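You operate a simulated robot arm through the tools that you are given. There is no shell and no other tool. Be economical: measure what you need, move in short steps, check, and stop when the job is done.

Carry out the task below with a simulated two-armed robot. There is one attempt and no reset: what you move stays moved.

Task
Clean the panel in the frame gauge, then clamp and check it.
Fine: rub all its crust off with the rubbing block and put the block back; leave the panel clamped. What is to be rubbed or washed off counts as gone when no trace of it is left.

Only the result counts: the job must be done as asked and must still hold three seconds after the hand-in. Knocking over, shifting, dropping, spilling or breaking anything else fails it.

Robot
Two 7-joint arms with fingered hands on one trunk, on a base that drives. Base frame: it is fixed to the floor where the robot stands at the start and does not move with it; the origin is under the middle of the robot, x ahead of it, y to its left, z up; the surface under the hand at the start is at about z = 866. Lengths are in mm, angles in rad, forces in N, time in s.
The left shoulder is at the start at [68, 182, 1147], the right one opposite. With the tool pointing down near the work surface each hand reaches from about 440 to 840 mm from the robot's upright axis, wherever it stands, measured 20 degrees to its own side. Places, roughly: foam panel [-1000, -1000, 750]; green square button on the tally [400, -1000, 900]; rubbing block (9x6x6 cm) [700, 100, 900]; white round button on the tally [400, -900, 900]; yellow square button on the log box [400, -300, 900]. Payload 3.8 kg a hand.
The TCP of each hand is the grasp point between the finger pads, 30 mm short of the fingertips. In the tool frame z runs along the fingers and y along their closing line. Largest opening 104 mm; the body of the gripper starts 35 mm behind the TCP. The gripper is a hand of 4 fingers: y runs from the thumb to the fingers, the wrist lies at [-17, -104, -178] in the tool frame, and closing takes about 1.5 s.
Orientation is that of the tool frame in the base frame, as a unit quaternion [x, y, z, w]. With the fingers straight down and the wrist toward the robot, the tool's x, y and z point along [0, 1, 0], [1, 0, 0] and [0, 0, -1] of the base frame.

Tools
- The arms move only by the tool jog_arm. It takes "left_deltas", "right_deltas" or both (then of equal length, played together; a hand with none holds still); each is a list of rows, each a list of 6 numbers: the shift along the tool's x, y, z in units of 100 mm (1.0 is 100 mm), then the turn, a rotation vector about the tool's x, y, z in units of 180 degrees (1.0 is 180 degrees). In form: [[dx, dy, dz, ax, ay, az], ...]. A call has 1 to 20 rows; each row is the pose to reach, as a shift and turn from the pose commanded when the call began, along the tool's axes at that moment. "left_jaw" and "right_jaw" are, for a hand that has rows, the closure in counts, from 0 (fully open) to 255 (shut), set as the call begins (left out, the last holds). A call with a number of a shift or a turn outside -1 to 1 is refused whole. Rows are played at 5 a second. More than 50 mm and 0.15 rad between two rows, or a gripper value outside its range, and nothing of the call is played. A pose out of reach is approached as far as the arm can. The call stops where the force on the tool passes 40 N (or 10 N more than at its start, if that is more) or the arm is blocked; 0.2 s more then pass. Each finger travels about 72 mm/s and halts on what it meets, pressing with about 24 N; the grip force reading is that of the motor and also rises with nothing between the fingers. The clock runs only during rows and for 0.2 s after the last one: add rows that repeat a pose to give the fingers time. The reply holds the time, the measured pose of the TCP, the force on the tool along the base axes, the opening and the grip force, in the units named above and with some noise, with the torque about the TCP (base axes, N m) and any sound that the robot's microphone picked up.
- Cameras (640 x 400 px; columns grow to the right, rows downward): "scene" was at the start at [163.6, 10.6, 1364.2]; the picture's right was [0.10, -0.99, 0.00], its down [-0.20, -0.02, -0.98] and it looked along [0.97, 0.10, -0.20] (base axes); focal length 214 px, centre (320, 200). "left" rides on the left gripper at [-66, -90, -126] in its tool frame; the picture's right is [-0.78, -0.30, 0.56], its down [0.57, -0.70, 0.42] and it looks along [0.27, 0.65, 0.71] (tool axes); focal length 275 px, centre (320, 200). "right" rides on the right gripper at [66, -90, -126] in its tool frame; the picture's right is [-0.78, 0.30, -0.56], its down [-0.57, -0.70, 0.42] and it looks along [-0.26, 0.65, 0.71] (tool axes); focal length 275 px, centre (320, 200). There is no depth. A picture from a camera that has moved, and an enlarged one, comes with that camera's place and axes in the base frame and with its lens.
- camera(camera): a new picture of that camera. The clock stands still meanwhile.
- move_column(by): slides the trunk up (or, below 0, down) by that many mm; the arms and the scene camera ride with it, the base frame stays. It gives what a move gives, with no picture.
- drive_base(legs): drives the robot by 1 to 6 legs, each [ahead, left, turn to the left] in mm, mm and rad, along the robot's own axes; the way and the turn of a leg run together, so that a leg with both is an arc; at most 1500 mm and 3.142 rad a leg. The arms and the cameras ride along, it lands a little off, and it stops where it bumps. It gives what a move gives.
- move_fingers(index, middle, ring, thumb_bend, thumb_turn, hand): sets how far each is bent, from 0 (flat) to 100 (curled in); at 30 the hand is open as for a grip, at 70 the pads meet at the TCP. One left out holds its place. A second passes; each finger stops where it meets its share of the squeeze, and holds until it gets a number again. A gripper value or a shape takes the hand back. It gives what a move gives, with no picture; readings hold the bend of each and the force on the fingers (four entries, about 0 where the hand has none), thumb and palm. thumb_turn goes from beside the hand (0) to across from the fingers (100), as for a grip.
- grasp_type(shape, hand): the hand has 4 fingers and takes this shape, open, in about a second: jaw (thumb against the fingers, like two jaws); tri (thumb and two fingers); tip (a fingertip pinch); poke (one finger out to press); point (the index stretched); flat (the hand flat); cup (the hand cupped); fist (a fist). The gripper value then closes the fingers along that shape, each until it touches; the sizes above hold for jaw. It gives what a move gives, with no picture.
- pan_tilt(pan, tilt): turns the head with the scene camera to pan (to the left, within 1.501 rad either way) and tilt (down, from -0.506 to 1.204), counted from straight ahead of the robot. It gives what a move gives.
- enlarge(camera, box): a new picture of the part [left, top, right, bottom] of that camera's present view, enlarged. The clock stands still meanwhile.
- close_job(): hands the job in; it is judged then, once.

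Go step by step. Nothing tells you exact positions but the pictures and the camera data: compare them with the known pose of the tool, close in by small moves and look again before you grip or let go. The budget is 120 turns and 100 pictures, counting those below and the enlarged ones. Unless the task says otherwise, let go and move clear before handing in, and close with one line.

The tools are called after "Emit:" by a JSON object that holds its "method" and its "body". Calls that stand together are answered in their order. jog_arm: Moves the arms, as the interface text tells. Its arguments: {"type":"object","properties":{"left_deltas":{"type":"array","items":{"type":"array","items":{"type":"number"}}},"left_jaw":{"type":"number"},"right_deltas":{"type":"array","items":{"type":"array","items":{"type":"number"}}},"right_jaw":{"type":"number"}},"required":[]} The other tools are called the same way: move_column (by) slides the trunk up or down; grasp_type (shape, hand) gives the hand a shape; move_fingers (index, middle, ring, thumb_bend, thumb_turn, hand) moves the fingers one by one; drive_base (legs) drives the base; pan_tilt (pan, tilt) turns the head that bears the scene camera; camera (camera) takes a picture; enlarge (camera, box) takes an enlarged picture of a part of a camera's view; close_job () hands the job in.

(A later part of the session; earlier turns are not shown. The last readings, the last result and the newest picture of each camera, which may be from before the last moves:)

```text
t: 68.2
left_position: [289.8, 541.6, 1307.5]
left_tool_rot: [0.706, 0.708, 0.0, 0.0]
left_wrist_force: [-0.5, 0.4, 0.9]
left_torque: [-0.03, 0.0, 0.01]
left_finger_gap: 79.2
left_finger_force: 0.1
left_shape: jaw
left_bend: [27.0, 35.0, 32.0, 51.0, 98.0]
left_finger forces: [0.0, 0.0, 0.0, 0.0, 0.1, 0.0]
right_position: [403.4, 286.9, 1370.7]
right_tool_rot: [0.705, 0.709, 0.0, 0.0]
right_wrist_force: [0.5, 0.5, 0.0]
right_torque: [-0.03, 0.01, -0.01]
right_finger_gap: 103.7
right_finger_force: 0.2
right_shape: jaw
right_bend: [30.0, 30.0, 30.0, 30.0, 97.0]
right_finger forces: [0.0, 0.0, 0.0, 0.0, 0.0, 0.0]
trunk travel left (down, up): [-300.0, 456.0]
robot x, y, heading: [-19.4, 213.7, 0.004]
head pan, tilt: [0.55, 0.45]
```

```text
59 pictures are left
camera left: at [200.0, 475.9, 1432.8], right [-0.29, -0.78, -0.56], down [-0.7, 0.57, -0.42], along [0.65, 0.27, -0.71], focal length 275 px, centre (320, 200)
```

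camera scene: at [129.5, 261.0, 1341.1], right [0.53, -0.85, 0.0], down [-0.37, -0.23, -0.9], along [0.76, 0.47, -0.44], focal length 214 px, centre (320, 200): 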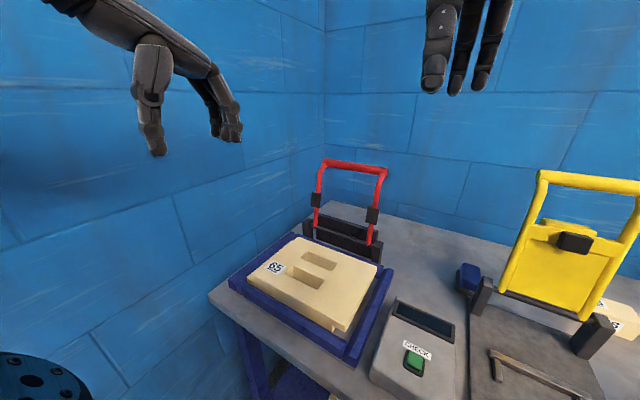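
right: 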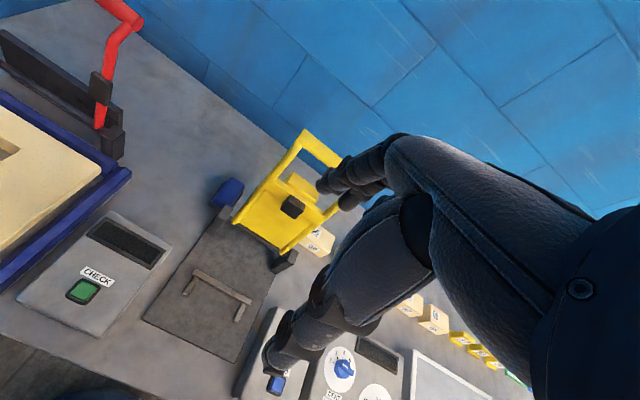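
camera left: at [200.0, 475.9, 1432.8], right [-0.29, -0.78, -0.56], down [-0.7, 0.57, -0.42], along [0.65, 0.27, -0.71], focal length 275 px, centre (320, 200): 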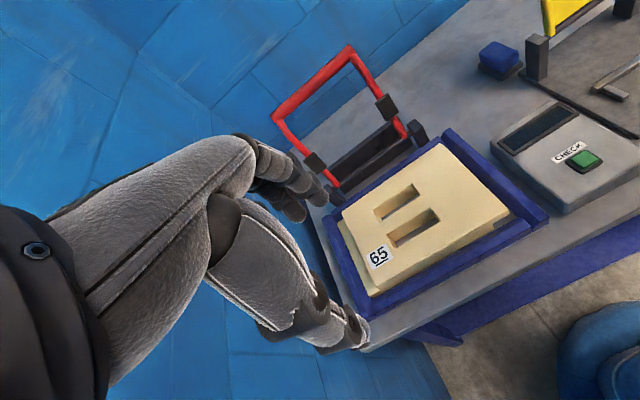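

Emit:
{"method": "move_column", "body": {"by": 120}}

Emit:
{"method": "jog_arm", "body": {"left_deltas": [[-0.1, 0.25, 0.2, 0, 0, 0], [-0.2, 0.5, 0.4, 0, 0, 0], [-0.25, 0.75, 0.6, 0, 0, 0], [-0.3, 1.0, 0.7, 0, 0, 0]]}}

Emit:
{"method": "jog_arm", "body": {"left_deltas": [[0, 0.25, 0.1, 0, 0, 0], [0, 0.5, 0.2, 0, 0, 0], [0, 0.75, 0.3, 0, 0, 0], [0, 1.0, 0.4, 0, 0, 0]]}}

Emit:
{"method": "jog_arm", "body": {"left_deltas": [[0, 0.25, 0, 0, 0, 0], [0, 0.5, 0, 0, 0, 0], [0, 0.75, 0, 0, 0, 0], [0, 1.0, 0.1, 0, 0, 0]]}}

Emit:
{"method": "camera", "body": {"camera": "left"}}

Emit:
{"method": "camera", "body": {"camera": "scene"}}

```text
t: 69.7
left_position: [291.0, 542.8, 1427.7]
left_tool_rot: [0.705, 0.709, 0.0, 0.001]
left_wrist_force: [-0.6, -0.4, 0.9]
left_torque: [0.02, 0.02, -0.01]
left_finger_gap: 79.3
left_finger_force: 0.1
left_shape: jaw
left_bend: [27.0, 35.0, 32.0, 51.0, 98.0]
left_finger forces: [0.1, 0.0, 0.1, 0.0, 0.0, 0.0]
right_position: [404.2, 287.8, 1490.4]
right_tool_rot: [0.705, 0.709, -0.001, -0.001]
right_wrist_force: [-0.5, -0.5, -0.4]
right_torque: [0.0, 0.0, 0.0]
right_finger_gap: 103.8
right_finger_force: 0.0
right_shape: jaw
right_bend: [30.0, 30.0, 30.0, 30.0, 97.0]
right_finger forces: [0.0, 0.0, 0.0, 0.0, 0.0, 0.0]
trunk travel left (down, up): [-420.0, 336.0]
robot x, y, heading: [-18.3, 211.7, 0.008]
head pan, tilt: [0.55, 0.45]
```

```text
t: 70.7
left_position: [391.1, 513.2, 1356.9]
left_tool_rot: [0.706, 0.709, 0.0, 0.0]
left_wrist_force: [0.3, -0.7, 0.0]
left_torque: [-0.04, -0.01, 0.01]
left_finger_gap: 79.6
left_finger_force: 0.0
left_shape: jaw
left_bend: [27.0, 35.0, 32.0, 51.0, 98.0]
left_finger forces: [0.0, 0.1, 0.0, 0.1, 0.0, 0.1]
right_position: [405.1, 286.8, 1490.3]
right_tool_rot: [0.705, 0.709, 0.0, 0.0]
right_wrist_force: [1.0, 0.1, -0.6]
right_torque: [0.01, -0.01, -0.03]
right_finger_gap: 103.8
right_finger_force: 0.1
right_shape: jaw
right_bend: [30.0, 30.0, 30.0, 30.0, 97.0]
right_finger forces: [0.0, 0.0, 0.0, 0.0, 0.1, 0.0]
trunk travel left (down, up): [-420.0, 336.0]
robot x, y, heading: [-18.2, 209.1, 0.006]
head pan, tilt: [0.55, 0.45]
```

```text
t: 71.7
left_position: [492.1, 513.0, 1317.4]
left_tool_rot: [0.706, 0.708, 0.001, 0.0]
left_wrist_force: [0.7, 0.2, -0.2]
left_torque: [-0.01, 0.01, 0.01]
left_finger_gap: 79.4
left_finger_force: 0.1
left_shape: jaw
left_bend: [27.0, 35.0, 32.0, 51.0, 98.0]
left_finger forces: [0.1, 0.0, 0.0, 0.0, 0.0, 0.0]
right_position: [407.3, 286.2, 1489.7]
right_tool_rot: [0.705, 0.709, -0.001, 0.0]
right_wrist_force: [-0.3, -0.2, 0.7]
right_torque: [0.01, 0.0, 0.0]
right_finger_gap: 103.6
right_finger_force: 0.0
right_shape: jaw
right_bend: [30.0, 30.0, 30.0, 30.0, 97.0]
right_finger forces: [0.0, 0.1, 0.0, 0.1, 0.0, 0.0]
trunk travel left (down, up): [-420.0, 336.0]
robot x, y, heading: [-17.3, 210.1, 0.007]
head pan, tilt: [0.55, 0.45]
```

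```text
t: 72.7
left_position: [591.3, 514.1, 1308.4]
left_tool_rot: [0.705, 0.709, 0.0, -0.001]
left_wrist_force: [0.0, -0.1, 0.0]
left_torque: [0.02, -0.01, 0.0]
left_finger_gap: 79.3
left_finger_force: 0.0
left_shape: jaw
left_bend: [27.0, 35.0, 32.0, 51.0, 98.0]
left_finger forces: [0.0, 0.1, 0.0, 0.0, 0.0, 0.0]
right_position: [405.7, 287.1, 1490.6]
right_tool_rot: [0.705, 0.709, 0.0, -0.001]
right_wrist_force: [1.1, -0.7, -0.3]
right_torque: [0.01, 0.02, 0.0]
right_finger_gap: 103.8
right_finger_force: 0.1
right_shape: jaw
right_bend: [30.0, 30.0, 30.0, 30.0, 97.0]
right_finger forces: [0.1, 0.0, 0.1, 0.0, 0.0, 0.1]
trunk travel left (down, up): [-420.0, 336.0]
robot x, y, heading: [-19.1, 210.1, 0.007]
head pan, tilt: [0.55, 0.45]
```

```text
58 pictures are left
camera left: at [501.5, 447.9, 1433.2], right [-0.29, -0.78, -0.56], down [-0.7, 0.57, -0.42], along [0.65, 0.27, -0.71], focal length 275 px, centre (320, 200)
```

left: 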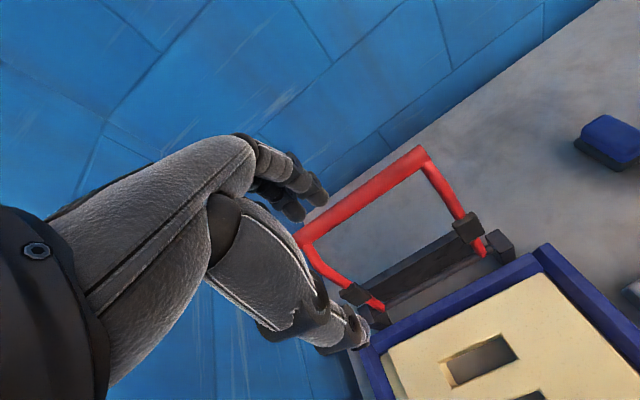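

```text
57 pictures are left
camera scene: at [94.2, 261.1, 1462.3], right [0.53, -0.85, 0.0], down [-0.37, -0.23, -0.9], along [0.76, 0.47, -0.44], focal length 214 px, centre (320, 200)
```

scene: 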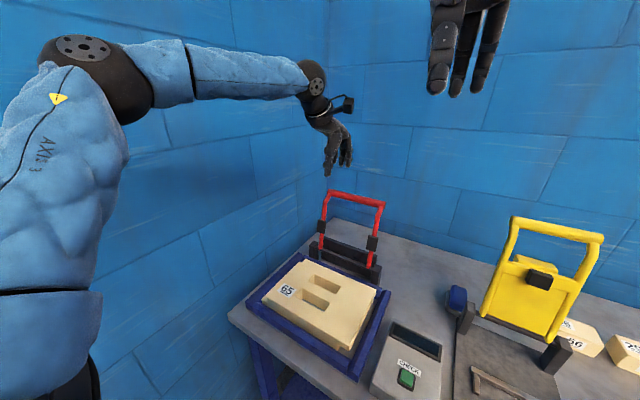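

The bar is now measured at x ≈ 738, z ≈ 1135, y 409–620, with the hinge at about (658, 940). I'll go above the bar and lower the open jaw around it.

Emit:
{"method": "jog_arm", "body": {"left_deltas": [[0, 0.25, 0, 0, 0, 0], [0, 0.5, 0.1, 0, 0, 0], [0, 0.75, 0.15, 0, 0, 0], [0, 1.0, 0.2, 0, 0, 0]]}}

Emit:
{"method": "jog_arm", "body": {"left_deltas": [[0, 0.15, 0.2, 0, 0, 0], [0, 0.3, 0.4, 0, 0, 0], [0, 0.47, 0.6, 0, 0, 0]]}}

Emit:
{"method": "camera", "body": {"camera": "left"}}

Emit:
{"method": "enlarge", "body": {"camera": "scene", "box": [260, 50, 460, 290]}}

```text
t: 73.7
left_position: [663.7, 522.8, 1280.4]
left_tool_rot: [0.705, 0.709, 0.001, 0.0]
left_wrist_force: [0.0, -0.5, -0.8]
left_torque: [0.02, -0.01, 0.04]
left_finger_gap: 79.6
left_finger_force: 0.0
left_shape: jaw
left_bend: [27.0, 35.0, 32.0, 51.0, 98.0]
left_finger forces: [0.0, 0.0, 0.0, 0.1, 0.0, 0.1]
left hand out of reach, approached as far as the arm can: row 3, 4
right_position: [403.8, 288.6, 1491.4]
right_tool_rot: [0.705, 0.709, 0.0, 0.0]
right_wrist_force: [0.1, -0.7, 0.0]
right_torque: [-0.01, -0.01, 0.0]
right_finger_gap: 103.8
right_finger_force: 0.0
right_shape: jaw
right_bend: [30.0, 30.0, 30.0, 30.0, 97.0]
right_finger forces: [0.0, 0.0, 0.0, 0.0, 0.1, 0.0]
trunk travel left (down, up): [-420.0, 336.0]
robot x, y, heading: [-18.2, 212.3, 0.005]
head pan, tilt: [0.55, 0.45]
```

```text
t: 74.5
left_position: [681.5, 529.4, 1215.5]
left_tool_rot: [0.706, 0.709, 0.001, 0.001]
left_wrist_force: [0.2, -0.4, -0.4]
left_torque: [-0.01, -0.01, -0.04]
left_finger_gap: 79.3
left_finger_force: 0.1
left_shape: jaw
left_bend: [27.0, 35.0, 32.0, 51.0, 98.0]
left_finger forces: [0.1, 0.0, 0.1, 0.0, 0.0, 0.0]
left hand out of reach, approached as far as the arm can: row 1, 2, 3
right_position: [404.1, 288.3, 1490.6]
right_tool_rot: [0.705, 0.709, 0.0, 0.0]
right_wrist_force: [0.2, 1.5, 0.2]
right_torque: [0.0, -0.02, 0.0]
right_finger_gap: 103.4
right_finger_force: 0.0
right_shape: jaw
right_bend: [30.0, 30.0, 30.0, 30.0, 97.0]
right_finger forces: [0.1, 0.0, 0.0, 0.0, 0.0, 0.0]
trunk travel left (down, up): [-420.0, 336.0]
robot x, y, heading: [-22.5, 210.4, 0.008]
head pan, tilt: [0.55, 0.45]
```

```text
56 pictures are left
camera left: at [592.0, 463.3, 1340.8], right [-0.29, -0.78, -0.56], down [-0.7, 0.57, -0.43], along [0.65, 0.27, -0.71], focal length 275 px, centre (320, 200)
```

left: 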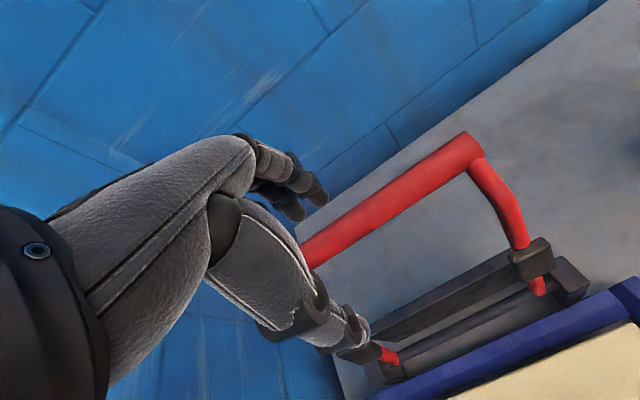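

```text
1.67 times, centred on (360, 170) of scene
camera zoom: at [93.1, 261.2, 1462.4], right [0.53, -0.85, 0.0], down [-0.37, -0.23, -0.9], along [0.77, 0.47, -0.44], focal length 358 px, centre (253, 250)
```

zoom: 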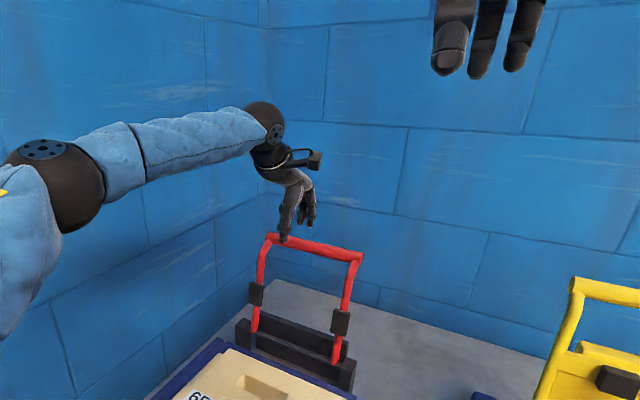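

The arm falls about 60 mm short in this posture. I'll drive 20 mm ahead and pitch the fingers 25° forward, which extends the reach.

Emit:
{"method": "drive_base", "body": {"legs": [[20, 0, 0]]}}

Emit:
{"method": "jog_arm", "body": {"left_deltas": [[-0.04, 0, 0, -0.035, 0, 0], [-0.08, 0, 0, -0.07, 0, 0], [-0.12, 0, 0, -0.105, 0, 0], [-0.15, 0, 0, -0.139, 0, 0]]}}

Emit:
{"method": "camera", "body": {"camera": "left"}}

```text
t: 75.3
left_position: [701.7, 529.0, 1217.7]
left_tool_rot: [0.705, 0.71, 0.001, 0.001]
left_wrist_force: [-0.1, 0.4, -0.8]
left_torque: [0.0, 0.0, 0.01]
left_finger_gap: 79.5
left_finger_force: 0.1
left_shape: jaw
left_bend: [27.0, 35.0, 32.0, 51.0, 98.0]
left_finger forces: [0.0, 0.1, 0.1, 0.0, 0.0, 0.0]
right_position: [423.9, 288.3, 1490.5]
right_tool_rot: [0.706, 0.709, 0.0, 0.0]
right_wrist_force: [0.5, 0.8, 0.1]
right_torque: [0.04, -0.01, 0.01]
right_finger_gap: 103.8
right_finger_force: 0.1
right_shape: jaw
right_bend: [30.0, 30.0, 30.0, 30.0, 97.0]
right_finger forces: [0.1, 0.0, 0.1, 0.0, 0.0, 0.0]
trunk travel left (down, up): [-420.0, 336.0]
robot x, y, heading: [-2.2, 210.3, 0.006]
head pan, tilt: [0.55, 0.45]
```

```text
t: 76.3
left_position: [700.7, 514.1, 1216.3]
left_tool_rot: [0.689, 0.692, 0.153, 0.153]
left_wrist_force: [0.3, 0.6, -0.3]
left_torque: [0.01, 0.04, 0.0]
left_finger_gap: 79.2
left_finger_force: 0.1
left_shape: jaw
left_bend: [27.0, 35.0, 32.0, 51.0, 98.0]
left_finger forces: [0.0, 0.0, 0.0, 0.1, 0.1, 0.1]
right_position: [423.3, 287.6, 1491.4]
right_tool_rot: [0.706, 0.708, 0.0, 0.0]
right_wrist_force: [0.0, 0.1, 0.4]
right_torque: [0.02, -0.03, 0.05]
right_finger_gap: 103.4
right_finger_force: 0.1
right_shape: jaw
right_bend: [30.0, 30.0, 30.0, 30.0, 97.0]
right_finger forces: [0.0, 0.0, 0.1, 0.0, 0.0, 0.1]
trunk travel left (down, up): [-420.0, 336.0]
robot x, y, heading: [2.4, 211.0, 0.001]
head pan, tilt: [0.55, 0.45]
```

```text
54 pictures are left
camera left: at [566.5, 448.2, 1291.4], right [-0.03, -0.78, -0.63], down [-0.46, 0.57, -0.68], along [0.89, 0.27, -0.37], focal length 275 px, centre (320, 200)
```

left: 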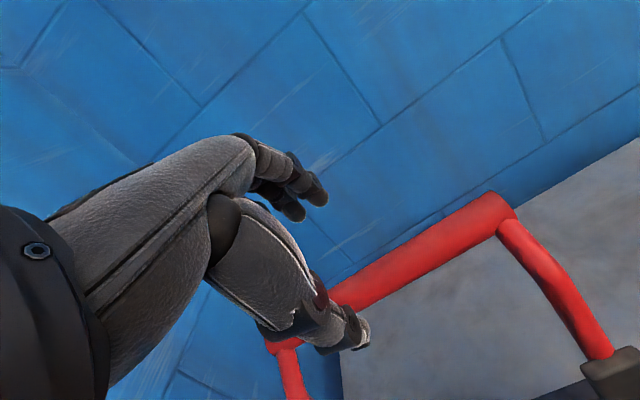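

Emit:
{"method": "jog_arm", "body": {"left_deltas": [[0, 0, 0.2, 0, 0, 0], [0, 0, 0.4, 0, 0, 0], [0, 0, 0.5, 0, 0, 0]]}}

Emit:
{"method": "camera", "body": {"camera": "left"}}

Emit:
{"method": "enlarge", "body": {"camera": "scene", "box": [280, 120, 420, 260]}}

```text
t: 77.1
left_position: [722.7, 513.3, 1171.8]
left_tool_rot: [0.688, 0.692, 0.154, 0.154]
left_wrist_force: [-0.5, -0.7, -0.2]
left_torque: [-0.02, -0.03, 0.04]
left_finger_gap: 79.4
left_finger_force: 0.0
left_shape: jaw
left_bend: [27.0, 35.0, 32.0, 51.0, 98.0]
left_finger forces: [0.1, 0.0, 0.0, 0.0, 0.1, 0.0]
right_position: [423.7, 288.1, 1489.4]
right_tool_rot: [0.705, 0.709, 0.0, 0.0]
right_wrist_force: [-0.4, -0.6, -0.9]
right_torque: [0.01, 0.0, 0.02]
right_finger_gap: 103.6
right_finger_force: 0.0
right_shape: jaw
right_bend: [30.0, 30.0, 30.0, 30.0, 97.0]
right_finger forces: [0.0, 0.0, 0.1, 0.1, 0.1, 0.1]
trunk travel left (down, up): [-420.0, 336.0]
robot x, y, heading: [3.1, 212.6, 0.005]
head pan, tilt: [0.55, 0.45]
```

```text
53 pictures are left
camera left: at [587.8, 448.0, 1246.6], right [-0.03, -0.78, -0.63], down [-0.46, 0.57, -0.68], along [0.89, 0.27, -0.37], focal length 275 px, centre (320, 200)
```

left: 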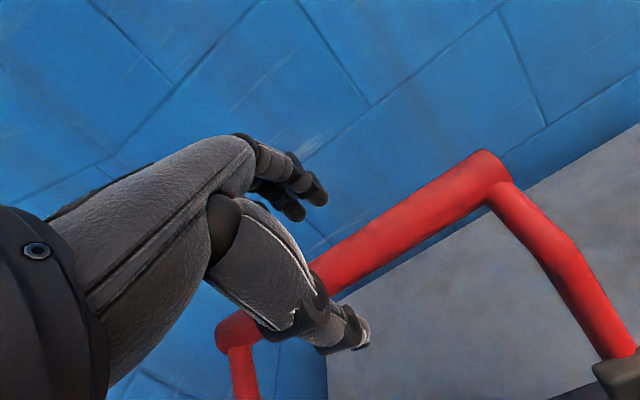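

```text
2.86 times, centred on (350, 190) of scene
camera zoom: at [112.5, 261.1, 1462.5], right [0.53, -0.85, 0.0], down [-0.37, -0.23, -0.9], along [0.77, 0.47, -0.44], focal length 613 px, centre (234, 229)
```

zoom: 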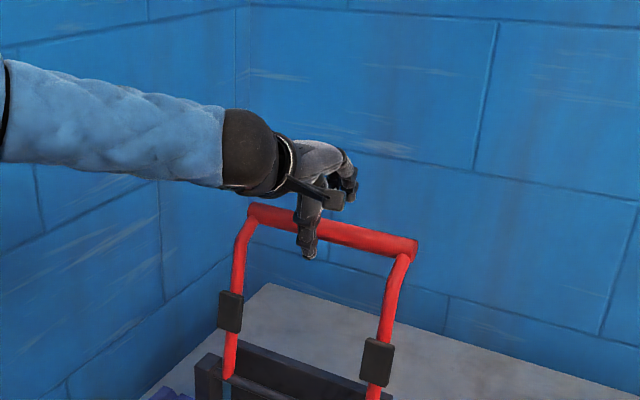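

Emit:
{"method": "jog_arm", "body": {"left_deltas": [[0, 0, 0.1, 0, 0, 0], [0, 0, 0.2, 0, 0, 0], [0, 0, 0.2, 0, 0, 0], [0, 0, 0.2, 0, 0, 0], [0, 0, 0.2, 0, 0, 0], [0, 0, 0.2, 0, 0, 0]], "left_jaw": 155}}

Emit:
{"method": "enlarge", "body": {"camera": "scene", "box": [280, 120, 420, 260]}}

Emit:
{"method": "camera", "body": {"camera": "left"}}

```text
t: 78.5
left_position: [731.1, 514.5, 1154.3]
left_tool_rot: [0.688, 0.692, 0.154, 0.154]
left_wrist_force: [-0.7, 0.5, 0.1]
left_torque: [0.03, -0.02, -0.03]
left_finger_gap: 41.4
left_finger_force: 0.0
left_shape: jaw
left_bend: [74.0, 49.0, 46.0, 72.0, 100.0]
left_finger forces: [0.0, 0.0, 0.0, 0.0, 0.0, 0.0]
right_position: [424.2, 287.3, 1490.0]
right_tool_rot: [0.705, 0.709, 0.0, 0.0]
right_wrist_force: [-0.4, 0.2, 0.4]
right_torque: [-0.01, -0.03, 0.04]
right_finger_gap: 103.7
right_finger_force: 0.1
right_shape: jaw
right_bend: [30.0, 30.0, 30.0, 30.0, 97.0]
right_finger forces: [0.0, 0.1, 0.1, 0.1, 0.0, 0.0]
trunk travel left (down, up): [-420.0, 336.0]
robot x, y, heading: [-1.1, 210.5, 0.007]
head pan, tilt: [0.55, 0.45]
```

```text
2.86 times, centred on (350, 190) of scene
camera zoom: at [112.5, 261.1, 1462.5], right [0.53, -0.85, 0.0], down [-0.37, -0.23, -0.9], along [0.77, 0.47, -0.44], focal length 613 px, centre (234, 229)
```

zoom: 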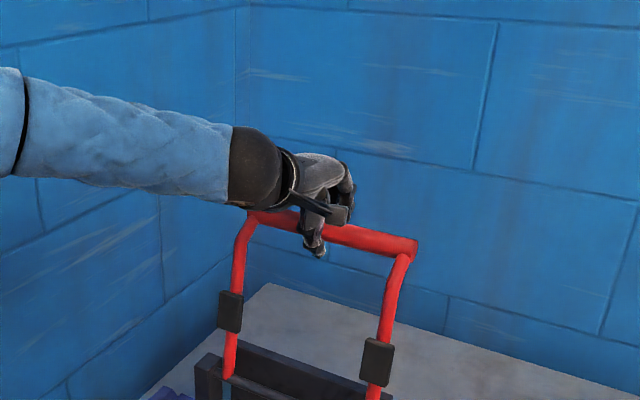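

```text
50 pictures are left
camera left: at [596.2, 447.8, 1228.9], right [-0.03, -0.78, -0.63], down [-0.46, 0.57, -0.68], along [0.89, 0.27, -0.37], focal length 275 px, centre (320, 200)
```

left: 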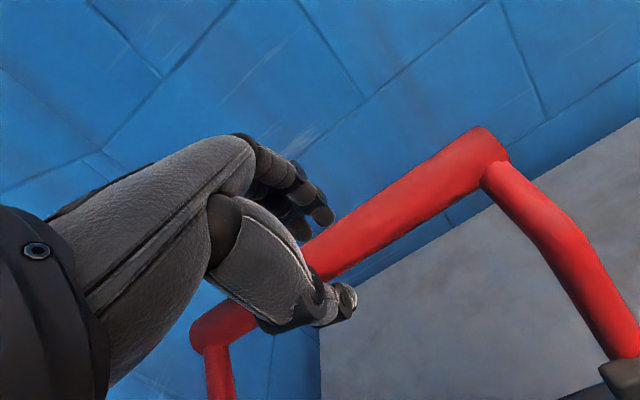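

The bar is caged between thumb and fingers. I'll now swing the bail forward along its arc, levelling the hand as it goes.

Emit:
{"method": "jog_arm", "body": {"left_deltas": [[0, -0.135, -0.124, 0.023, 0, 0], [0, -0.252, -0.217, 0.046, 0, 0], [0, -0.415, -0.316, 0.069, 0, 0], [0, -0.583, -0.405, 0.092, 0, 0], [0, -0.759, -0.476, 0.115, 0, 0], [0, -0.94, -0.539, 0.139, 0, 0]]}}

Emit:
{"method": "enlarge", "body": {"camera": "scene", "box": [260, 100, 420, 280]}}

```text
t: 79.9
left_position: [622.1, 514.2, 1162.0]
left_tool_rot: [0.705, 0.709, -0.001, -0.001]
left_wrist_force: [-0.8, 0.0, -0.7]
left_torque: [0.0, -0.01, -0.02]
left_finger_gap: 42.2
left_finger_force: 0.0
left_shape: jaw
left_bend: [74.0, 49.0, 46.0, 71.0, 100.0]
left_finger forces: [0.0, 0.0, 0.0, 0.0, 0.9, 0.1]
right_position: [423.0, 287.4, 1490.0]
right_tool_rot: [0.705, 0.709, 0.001, -0.001]
right_wrist_force: [0.2, 0.2, -0.2]
right_torque: [0.01, 0.0, 0.01]
right_finger_gap: 103.5
right_finger_force: 0.0
right_shape: jaw
right_bend: [30.0, 30.0, 30.0, 30.0, 97.0]
right_finger forces: [0.0, 0.0, 0.1, 0.1, 0.0, 0.0]
trunk travel left (down, up): [-420.0, 336.0]
robot x, y, heading: [-0.3, 213.1, 0.004]
head pan, tilt: [0.55, 0.45]
```

```text
2.22 times, centred on (340, 190) of scene
camera zoom: at [111.9, 261.2, 1462.5], right [0.53, -0.85, 0.0], down [-0.37, -0.23, -0.9], along [0.77, 0.47, -0.44], focal length 477 px, centre (276, 222)
```

zoom: 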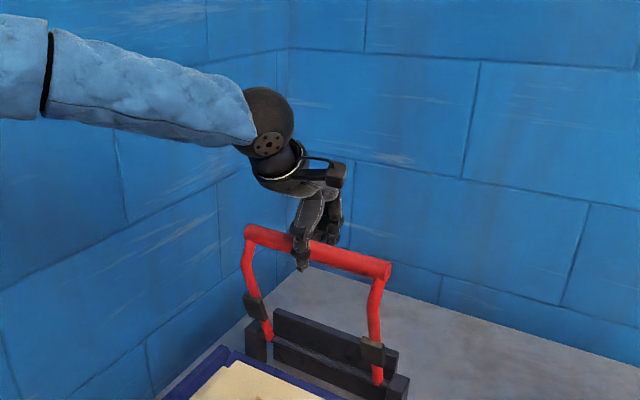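

Emit:
{"method": "jog_arm", "body": {"left_deltas": [[0, -0.18, 0.044, 0, 0, 0], [0, -0.36, 0.1, 0, 0, 0], [0, -0.54, 0.17, 0, 0, 0], [0, -0.705, 0.26, 0, 0, 0], [0, -0.83, 0.34, 0, 0, 0], [0, -0.96, 0.43, 0, 0, 0]]}}

Emit:
{"method": "enlarge", "body": {"camera": "scene", "box": [260, 120, 420, 300]}}

```text
t: 81.3
left_position: [527.7, 513.6, 1119.0]
left_tool_rot: [0.706, 0.709, 0.0, 0.001]
left_wrist_force: [-2.4, -0.6, -1.4]
left_torque: [0.02, -0.06, 0.01]
left_finger_gap: 41.7
left_finger_force: 0.1
left_shape: jaw
left_bend: [74.0, 49.0, 46.0, 71.0, 100.0]
left_finger forces: [0.1, 0.1, 0.0, 0.0, 2.2, 0.0]
right_position: [424.7, 287.0, 1490.4]
right_tool_rot: [0.705, 0.709, 0.0, 0.0]
right_wrist_force: [-0.2, -0.4, 0.4]
right_torque: [0.01, 0.0, 0.0]
right_finger_gap: 103.7
right_finger_force: 0.0
right_shape: jaw
right_bend: [30.0, 30.0, 30.0, 30.0, 97.0]
right_finger forces: [0.0, 0.0, 0.1, 0.0, 0.1, 0.1]
trunk travel left (down, up): [-420.0, 336.0]
robot x, y, heading: [-2.8, 210.6, 0.008]
head pan, tilt: [0.55, 0.45]
```

```text
2.22 times, centred on (340, 210) of scene
camera zoom: at [112.1, 261.4, 1462.5], right [0.53, -0.85, 0.0], down [-0.37, -0.23, -0.9], along [0.77, 0.47, -0.44], focal length 477 px, centre (276, 178)
```

zoom: 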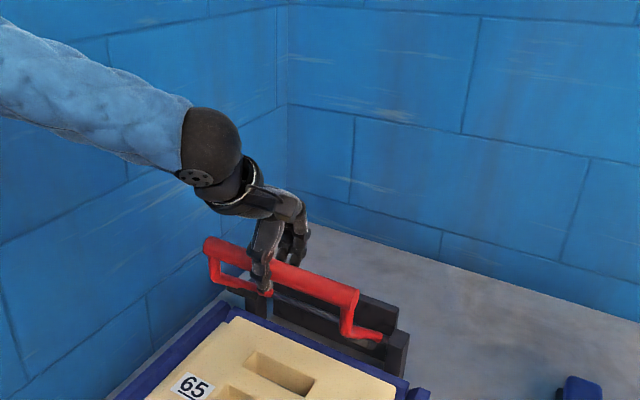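

Emit:
{"method": "jog_arm", "body": {"left_deltas": [[0, -0.17, 0.15, 0, 0, 0], [0, -0.325, 0.315, 0, 0, 0], [0, -0.46, 0.5, 0, 0, 0], [0, -0.58, 0.69, 0, 0, 0], [0, -0.675, 0.9, 0, 0, 0]]}}

Emit:
{"method": "enlarge", "body": {"camera": "scene", "box": [240, 140, 420, 340]}}

Emit:
{"method": "camera", "body": {"camera": "left"}}

```text
t: 82.5
left_position: [460.1, 514.0, 1028.2]
left_tool_rot: [0.706, 0.708, 0.0, 0.001]
left_wrist_force: [-2.4, 0.5, -2.2]
left_torque: [0.01, -0.01, 0.03]
left_finger_gap: 42.6
left_finger_force: 0.1
left_shape: jaw
left_bend: [74.0, 49.0, 46.0, 70.0, 100.0]
left_finger forces: [0.0, 0.0, 0.0, 0.0, 3.3, 0.0]
right_position: [424.7, 288.3, 1490.2]
right_tool_rot: [0.705, 0.709, -0.001, 0.0]
right_wrist_force: [-0.2, 0.2, -1.1]
right_torque: [-0.01, 0.02, 0.02]
right_finger_gap: 103.7
right_finger_force: 0.1
right_shape: jaw
right_bend: [30.0, 30.0, 30.0, 30.0, 97.0]
right_finger forces: [0.1, 0.0, 0.1, 0.0, 0.1, 0.1]
trunk travel left (down, up): [-420.0, 336.0]
robot x, y, heading: [-0.3, 214.4, 0.005]
head pan, tilt: [0.55, 0.45]
```

```text
2.00 times, centred on (330, 240) of scene
camera zoom: at [112.5, 261.6, 1462.5], right [0.53, -0.85, 0.0], down [-0.37, -0.23, -0.9], along [0.77, 0.47, -0.44], focal length 429 px, centre (300, 120)
```

zoom: 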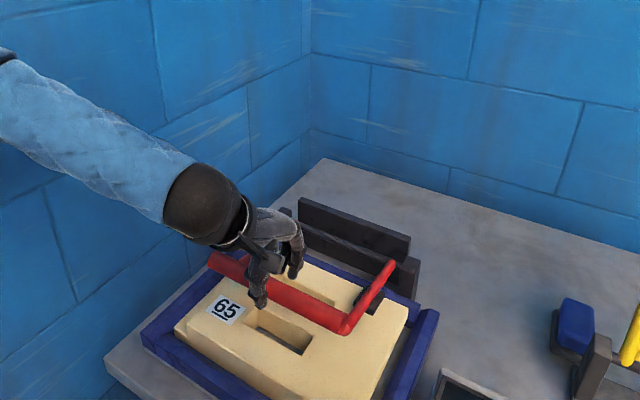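

```text
46 pictures are left
camera left: at [369.4, 447.4, 1153.3], right [-0.29, -0.78, -0.56], down [-0.7, 0.57, -0.43], along [0.65, 0.27, -0.71], focal length 275 px, centre (320, 200)
```

left: 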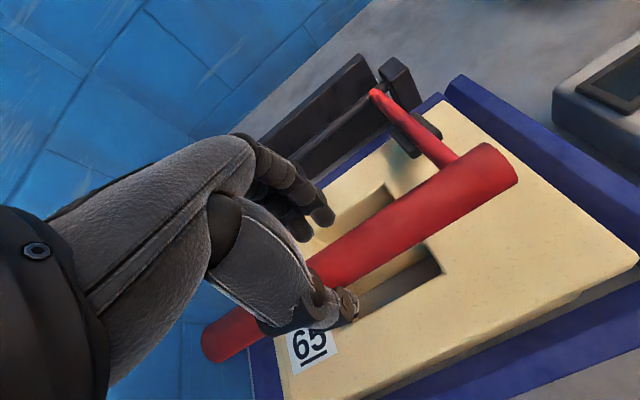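

Emit:
{"method": "jog_arm", "body": {"left_deltas": [[0, -0.05, 0.15, 0, 0, 0], [0, -0.09, 0.3, 0, 0, 0], [0, -0.13, 0.43, 0, 0, 0]]}}

Emit:
{"method": "enlarge", "body": {"camera": "scene", "box": [240, 140, 420, 340]}}

Emit:
{"method": "camera", "body": {"camera": "left"}}

```text
t: 83.3
left_position: [446.3, 513.9, 985.5]
left_tool_rot: [0.705, 0.709, 0.0, 0.003]
left_wrist_force: [-2.8, -0.1, -0.3]
left_torque: [0.02, 0.03, 0.0]
left_finger_gap: 42.7
left_finger_force: 0.2
left_shape: jaw
left_bend: [74.0, 49.0, 46.0, 71.0, 100.0]
left_finger forces: [0.1, 0.1, 0.1, 0.0, 2.3, 0.0]
right_position: [423.4, 288.5, 1491.3]
right_tool_rot: [0.705, 0.709, 0.001, 0.0]
right_wrist_force: [-0.3, 0.0, 0.2]
right_torque: [0.01, 0.03, 0.01]
right_finger_gap: 103.7
right_finger_force: 0.1
right_shape: jaw
right_bend: [30.0, 30.0, 30.0, 30.0, 97.0]
right_finger forces: [0.1, 0.1, 0.0, 0.0, 0.0, 0.1]
trunk travel left (down, up): [-420.0, 336.0]
robot x, y, heading: [0.5, 213.5, 0.008]
head pan, tilt: [0.55, 0.45]
```

```text
2.00 times, centred on (330, 240) of scene
camera zoom: at [112.1, 261.3, 1462.6], right [0.53, -0.85, 0.0], down [-0.37, -0.23, -0.9], along [0.77, 0.47, -0.44], focal length 429 px, centre (300, 120)
```

zoom: 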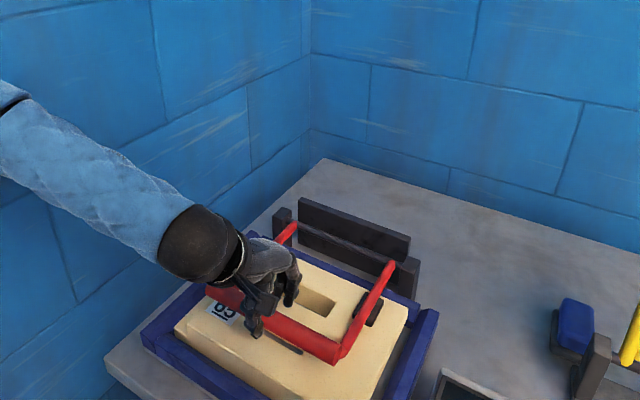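

```text
44 pictures are left
camera left: at [356.7, 447.1, 1111.1], right [-0.29, -0.78, -0.56], down [-0.7, 0.57, -0.43], along [0.65, 0.27, -0.71], focal length 275 px, centre (320, 200)
```

left: 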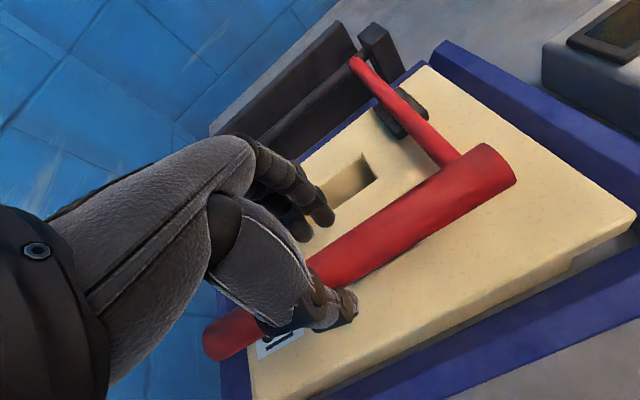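

Emit:
{"method": "jog_arm", "body": {"left_deltas": [[0, 0, 0.08, 0, 0, 0], [0, -0.01, 0.15, 0, 0, 0], [0, -0.01, 0.2, 0, 0, 0]]}}

Emit:
{"method": "enlarge", "body": {"camera": "left", "box": [200, 0, 640, 400]}}

```text
t: 84.1
left_position: [447.5, 514.0, 965.9]
left_tool_rot: [0.705, 0.709, 0.0, 0.001]
left_wrist_force: [-0.3, 0.8, 0.5]
left_torque: [0.0, -0.01, -0.06]
left_finger_gap: 40.8
left_finger_force: 0.0
left_shape: jaw
left_bend: [74.0, 49.0, 46.0, 72.0, 100.0]
left_finger forces: [0.0, 0.0, 0.1, 0.1, 0.0, 0.1]
right_position: [423.9, 288.3, 1490.6]
right_tool_rot: [0.705, 0.709, 0.0, 0.001]
right_wrist_force: [0.3, -0.4, 0.1]
right_torque: [-0.04, -0.03, -0.01]
right_finger_gap: 103.8
right_finger_force: 0.0
right_shape: jaw
right_bend: [30.0, 30.0, 30.0, 30.0, 97.0]
right_finger forces: [0.0, 0.1, 0.1, 0.0, 0.0, 0.0]
trunk travel left (down, up): [-420.0, 336.0]
robot x, y, heading: [1.7, 212.9, 0.004]
head pan, tilt: [0.55, 0.45]
```

```text
1.00 times, centred on (420, 200) of left (not enlarged: the box is as wide or as high as the picture)
camera zoom: at [356.5, 447.0, 1091.0], right [-0.29, -0.78, -0.56], down [-0.7, 0.57, -0.43], along [0.65, 0.27, -0.71], focal length 275 px, centre (220, 200)
```

zoom: 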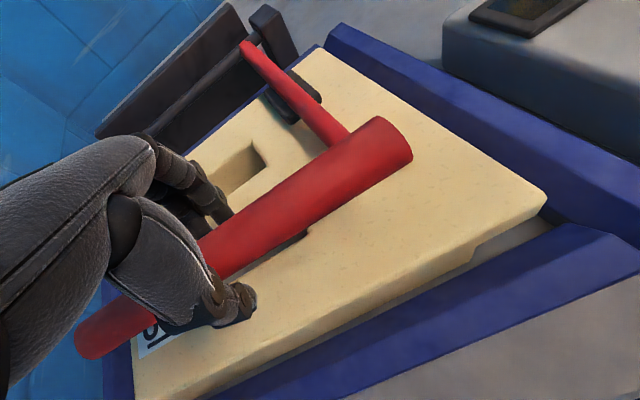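

The bail rests on the panel now (no load on the thumb). I'll open, lift off, then press the bar down gently to make sure it is clamped.

Emit:
{"method": "jog_arm", "body": {"left_deltas": [[0, 0, -0.03, 0, 0, 0], [0, 0, -0.05, 0, 0, 0], [0, 0, -0.05, 0, 0, 0], [0, 0, -0.05, 0, 0, 0], [0, 0, -0.05, 0, 0, 0], [0, 0, -0.3, 0, 0, 0], [0, 0, -0.6, 0, 0, 0], [0, 0, -1.0, 0, 0, 0]], "left_jaw": 60}}

Emit:
{"method": "camera", "body": {"camera": "left"}}

Emit:
{"method": "enlarge", "body": {"camera": "scene", "box": [240, 140, 420, 340]}}

```text
t: 85.9
left_position: [446.2, 512.9, 1066.9]
left_tool_rot: [0.705, 0.71, 0.0, 0.0]
left_wrist_force: [-0.2, -1.0, -0.2]
left_torque: [0.04, 0.0, 0.03]
left_finger_gap: 79.5
left_finger_force: 0.1
left_shape: jaw
left_bend: [27.0, 35.0, 32.0, 51.0, 98.0]
left_finger forces: [0.0, 0.1, 0.1, 0.0, 0.1, 0.0]
right_position: [423.4, 286.6, 1490.5]
right_tool_rot: [0.705, 0.709, 0.0, 0.001]
right_wrist_force: [0.9, -0.6, -1.1]
right_torque: [0.0, -0.01, -0.02]
right_finger_gap: 103.7
right_finger_force: 0.0
right_shape: jaw
right_bend: [30.0, 30.0, 30.0, 30.0, 97.0]
right_finger forces: [0.0, 0.0, 0.0, 0.0, 0.0, 0.0]
trunk travel left (down, up): [-420.0, 336.0]
robot x, y, heading: [1.8, 211.4, 0.005]
head pan, tilt: [0.55, 0.45]
```

```text
42 pictures are left
camera left: at [355.1, 445.6, 1192.0], right [-0.29, -0.78, -0.56], down [-0.7, 0.57, -0.43], along [0.65, 0.27, -0.71], focal length 275 px, centre (320, 200)
```

left: 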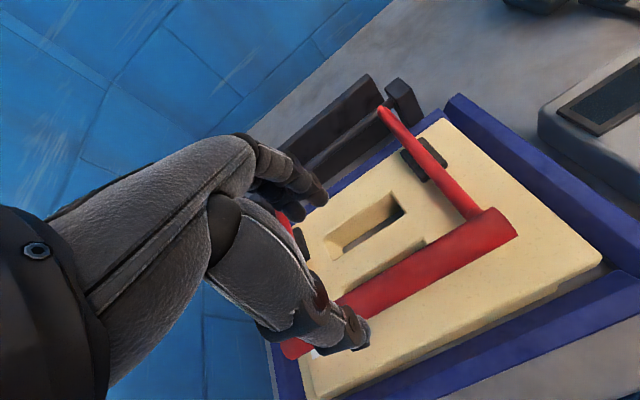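

```text
2.00 times, centred on (330, 240) of scene
camera zoom: at [111.6, 260.5, 1462.6], right [0.53, -0.85, 0.0], down [-0.37, -0.23, -0.9], along [0.77, 0.47, -0.43], focal length 429 px, centre (300, 120)
```

zoom: 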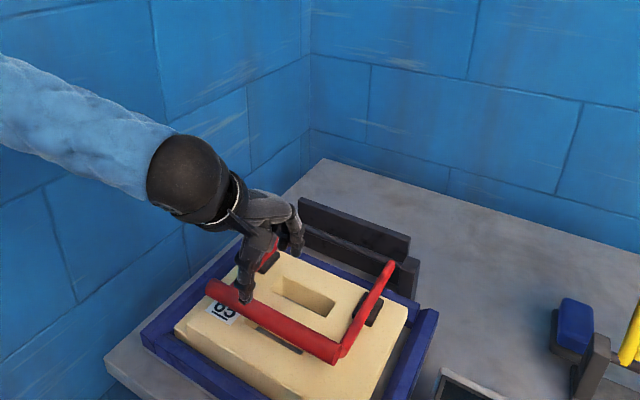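

Emit:
{"method": "jog_arm", "body": {"left_deltas": [[0, 0, 0, 0, 0, 0], [0, 0, 0, 0, 0, 0], [0, -0.06, 0, 0, 0, 0], [0, -0.06, 0, 0, 0, 0], [0, -0.06, 0, 0, 0, 0], [0, -0.06, 0, 0, 0, 0], [0, -0.06, 0, 0, 0, 0], [0, -0.06, 0.2, 0, 0, 0], [0, -0.06, 0.3, 0, 0, 0], [0, -0.06, 0.4, 0, 0, 0]], "left_jaw": 255}}

Emit:
{"method": "camera", "body": {"camera": "left"}}

Emit:
{"method": "enlarge", "body": {"camera": "scene", "box": [260, 220, 380, 320]}}

```text
t: 88.1
left_position: [441.0, 512.8, 1025.1]
left_tool_rot: [0.705, 0.709, 0.0, 0.001]
left_wrist_force: [0.0, -0.2, 0.4]
left_torque: [-0.04, -0.03, 0.01]
left_finger_gap: 0.1
left_finger_force: 24.6
left_shape: jaw
left_bend: [70.0, 70.0, 70.0, 48.0, 100.0]
left_finger forces: [0.0, 0.1, 0.0, 0.0, 0.1, 0.0]
right_position: [424.2, 287.6, 1490.2]
right_tool_rot: [0.705, 0.709, 0.001, -0.001]
right_wrist_force: [-0.4, 0.3, 0.5]
right_torque: [0.02, -0.03, -0.01]
right_finger_gap: 103.4
right_finger_force: 0.0
right_shape: jaw
right_bend: [30.0, 30.0, 30.0, 30.0, 97.0]
right_finger forces: [0.0, 0.0, 0.0, 0.1, 0.0, 0.0]
trunk travel left (down, up): [-420.0, 336.0]
robot x, y, heading: [1.6, 208.7, 0.01]
head pan, tilt: [0.55, 0.45]
```

```text
40 pictures are left
camera left: at [350.1, 446.7, 1150.9], right [-0.29, -0.78, -0.56], down [-0.7, 0.57, -0.43], along [0.65, 0.27, -0.71], focal length 275 px, centre (320, 200)
```

left: 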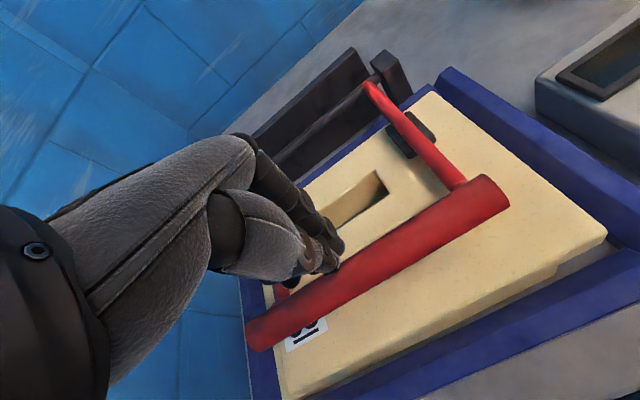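

```text
4.00 times, centred on (320, 270) of scene
camera zoom: at [112.8, 261.3, 1462.5], right [0.53, -0.85, 0.0], down [-0.37, -0.23, -0.9], along [0.77, 0.47, -0.44], focal length 858 px, centre (320, -80)
```

zoom: 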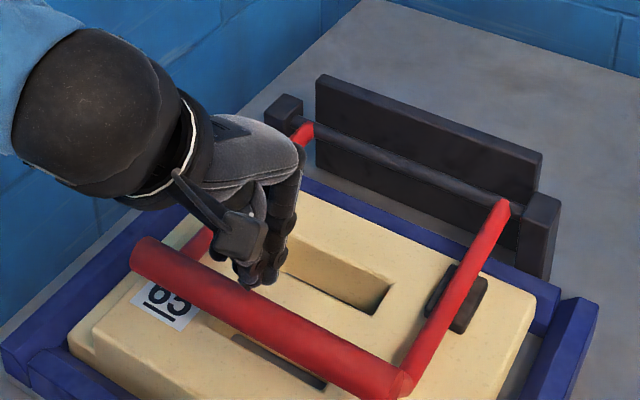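

Emit:
{"method": "jog_arm", "body": {"left_deltas": [[0, -0.09, 0, 0, 0, 0], [0, -0.09, 0.1, 0, 0, 0], [0, -0.09, 0.15, 0, 0, 0], [0, -0.09, 0.2, 0, 0, 0], [0, -0.09, 0.25, 0, 0, 0], [0, -0.09, 0.28, 0, 0, 0], [0, -0.09, 0.31, 0, 0, 0], [0, -0.09, 0.34, 0, 0, 0]]}}

Emit:
{"method": "camera", "body": {"camera": "left"}}

```text
t: 89.1
left_position: [433.7, 512.4, 1013.1]
left_tool_rot: [0.706, 0.708, 0.007, 0.008]
left_wrist_force: [-10.9, 3.3, 19.4]
left_torque: [0.15, 0.41, 0.05]
left_finger_gap: 0.0
left_finger_force: 24.4
left_shape: jaw
left_bend: [70.0, 70.0, 70.0, 48.0, 100.0]
left_finger forces: [0.0, 0.1, 0.1, 0.0, 0.0, 0.0]
right_position: [420.4, 288.6, 1491.5]
right_tool_rot: [0.704, 0.71, 0.001, 0.001]
right_wrist_force: [0.1, -0.5, 0.0]
right_torque: [-0.01, 0.01, -0.02]
right_finger_gap: 103.6
right_finger_force: 0.0
right_shape: jaw
right_bend: [30.0, 30.0, 30.0, 30.0, 97.0]
right_finger forces: [0.0, 0.1, 0.0, 0.0, 0.0, 0.0]
trunk travel left (down, up): [-420.0, 336.0]
robot x, y, heading: [-0.7, 211.2, 0.004]
head pan, tilt: [0.55, 0.45]
stopped in row 5 (left hand): the force on the tool passed its limit at 44 N (the readings are from after the stop); the commanded pose is now the measured one
```

```text
38 pictures are left
camera left: at [341.4, 445.9, 1136.2], right [-0.28, -0.78, -0.56], down [-0.69, 0.57, -0.44], along [0.66, 0.27, -0.7], focal length 275 px, centre (320, 200)
```

left: 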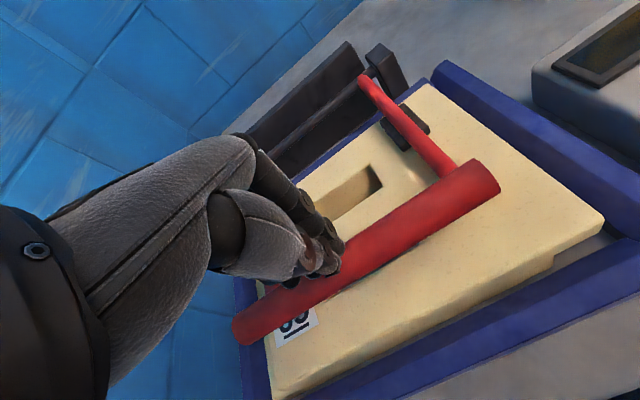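

The bail is firm under 40 N, so it's fully down. I lift off and look at the check box.

Emit:
{"method": "jog_arm", "body": {"left_deltas": [[0, 0.0, -0.2, 0, 0, 0], [0, 0.0, -0.5, 0, 0, 0], [0, 0, -0.75, 0, 0, 0], [0.0, 0, -1.0, 0, 0, 0]]}}

Emit:
{"method": "pan_tilt", "body": {"pan": 0.35, "tilt": 0.75}}

Emit:
{"method": "camera", "body": {"camera": "scene"}}

Emit:
{"method": "camera", "body": {"camera": "left"}}

```text
t: 90.1
left_position: [434.7, 512.1, 1111.6]
left_tool_rot: [0.705, 0.709, 0.008, 0.006]
left_wrist_force: [-1.1, 0.3, 0.2]
left_torque: [-0.01, -0.03, 0.02]
left_finger_gap: 0.0
left_finger_force: 24.0
left_shape: jaw
left_bend: [70.0, 70.0, 70.0, 48.0, 100.0]
left_finger forces: [0.1, 0.0, 0.0, 0.1, 0.0, 0.0]
right_position: [422.3, 288.8, 1491.4]
right_tool_rot: [0.705, 0.71, 0.0, 0.0]
right_wrist_force: [0.3, -0.2, -0.7]
right_torque: [-0.01, 0.01, 0.01]
right_finger_gap: 103.5
right_finger_force: 0.0
right_shape: jaw
right_bend: [30.0, 30.0, 30.0, 30.0, 97.0]
right_finger forces: [0.0, 0.1, 0.0, 0.0, 0.1, 0.1]
trunk travel left (down, up): [-420.0, 336.0]
robot x, y, heading: [-1.2, 211.6, 0.006]
head pan, tilt: [0.55, 0.45]
```

```text
t: 90.9
left_position: [434.8, 511.8, 1111.1]
left_tool_rot: [0.705, 0.709, 0.006, 0.006]
left_wrist_force: [-0.9, -0.4, -1.1]
left_torque: [-0.02, 0.0, 0.0]
left_finger_gap: 0.0
left_finger_force: 24.0
left_shape: jaw
left_bend: [70.0, 70.0, 70.0, 48.0, 100.0]
left_finger forces: [0.1, 0.1, 0.1, 0.1, 0.0, 0.0]
right_position: [422.6, 287.5, 1490.6]
right_tool_rot: [0.706, 0.709, 0.0, 0.001]
right_wrist_force: [-0.5, -0.2, 0.2]
right_torque: [0.0, -0.01, -0.02]
right_finger_gap: 103.9
right_finger_force: 0.0
right_shape: jaw
right_bend: [30.0, 30.0, 30.0, 30.0, 97.0]
right_finger forces: [0.0, 0.0, 0.0, 0.0, 0.0, 0.1]
trunk travel left (down, up): [-420.0, 336.0]
robot x, y, heading: [-0.4, 211.7, 0.006]
head pan, tilt: [0.351, 0.75]
```

```text
37 pictures are left
camera scene: at [112.0, 241.7, 1436.1], right [0.35, -0.94, 0.0], down [-0.64, -0.24, -0.73], along [0.69, 0.26, -0.68], focal length 214 px, centre (320, 200)
```

scene: 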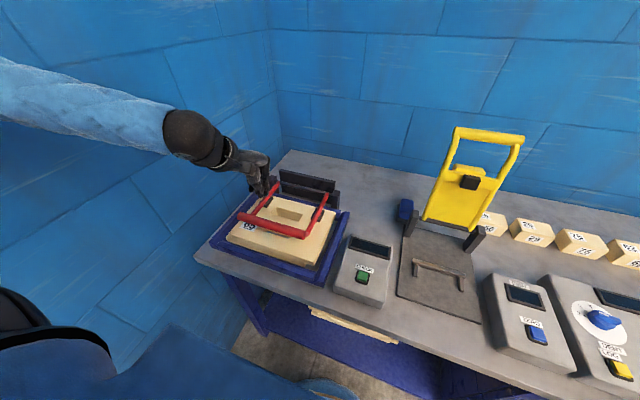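

```text
36 pictures are left
camera left: at [342.1, 445.6, 1233.9], right [-0.28, -0.78, -0.56], down [-0.7, 0.57, -0.44], along [0.66, 0.27, -0.7], focal length 275 px, centre (320, 200)
```

left: 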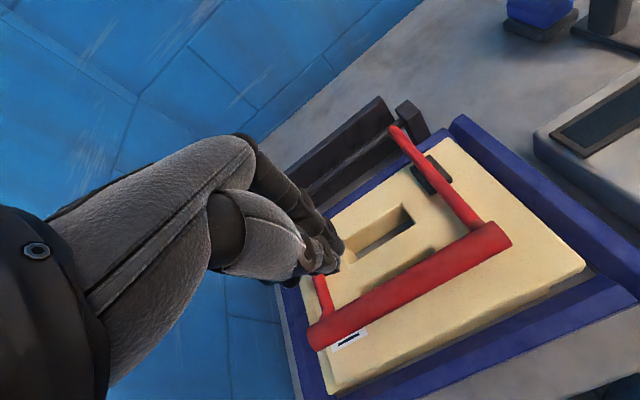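

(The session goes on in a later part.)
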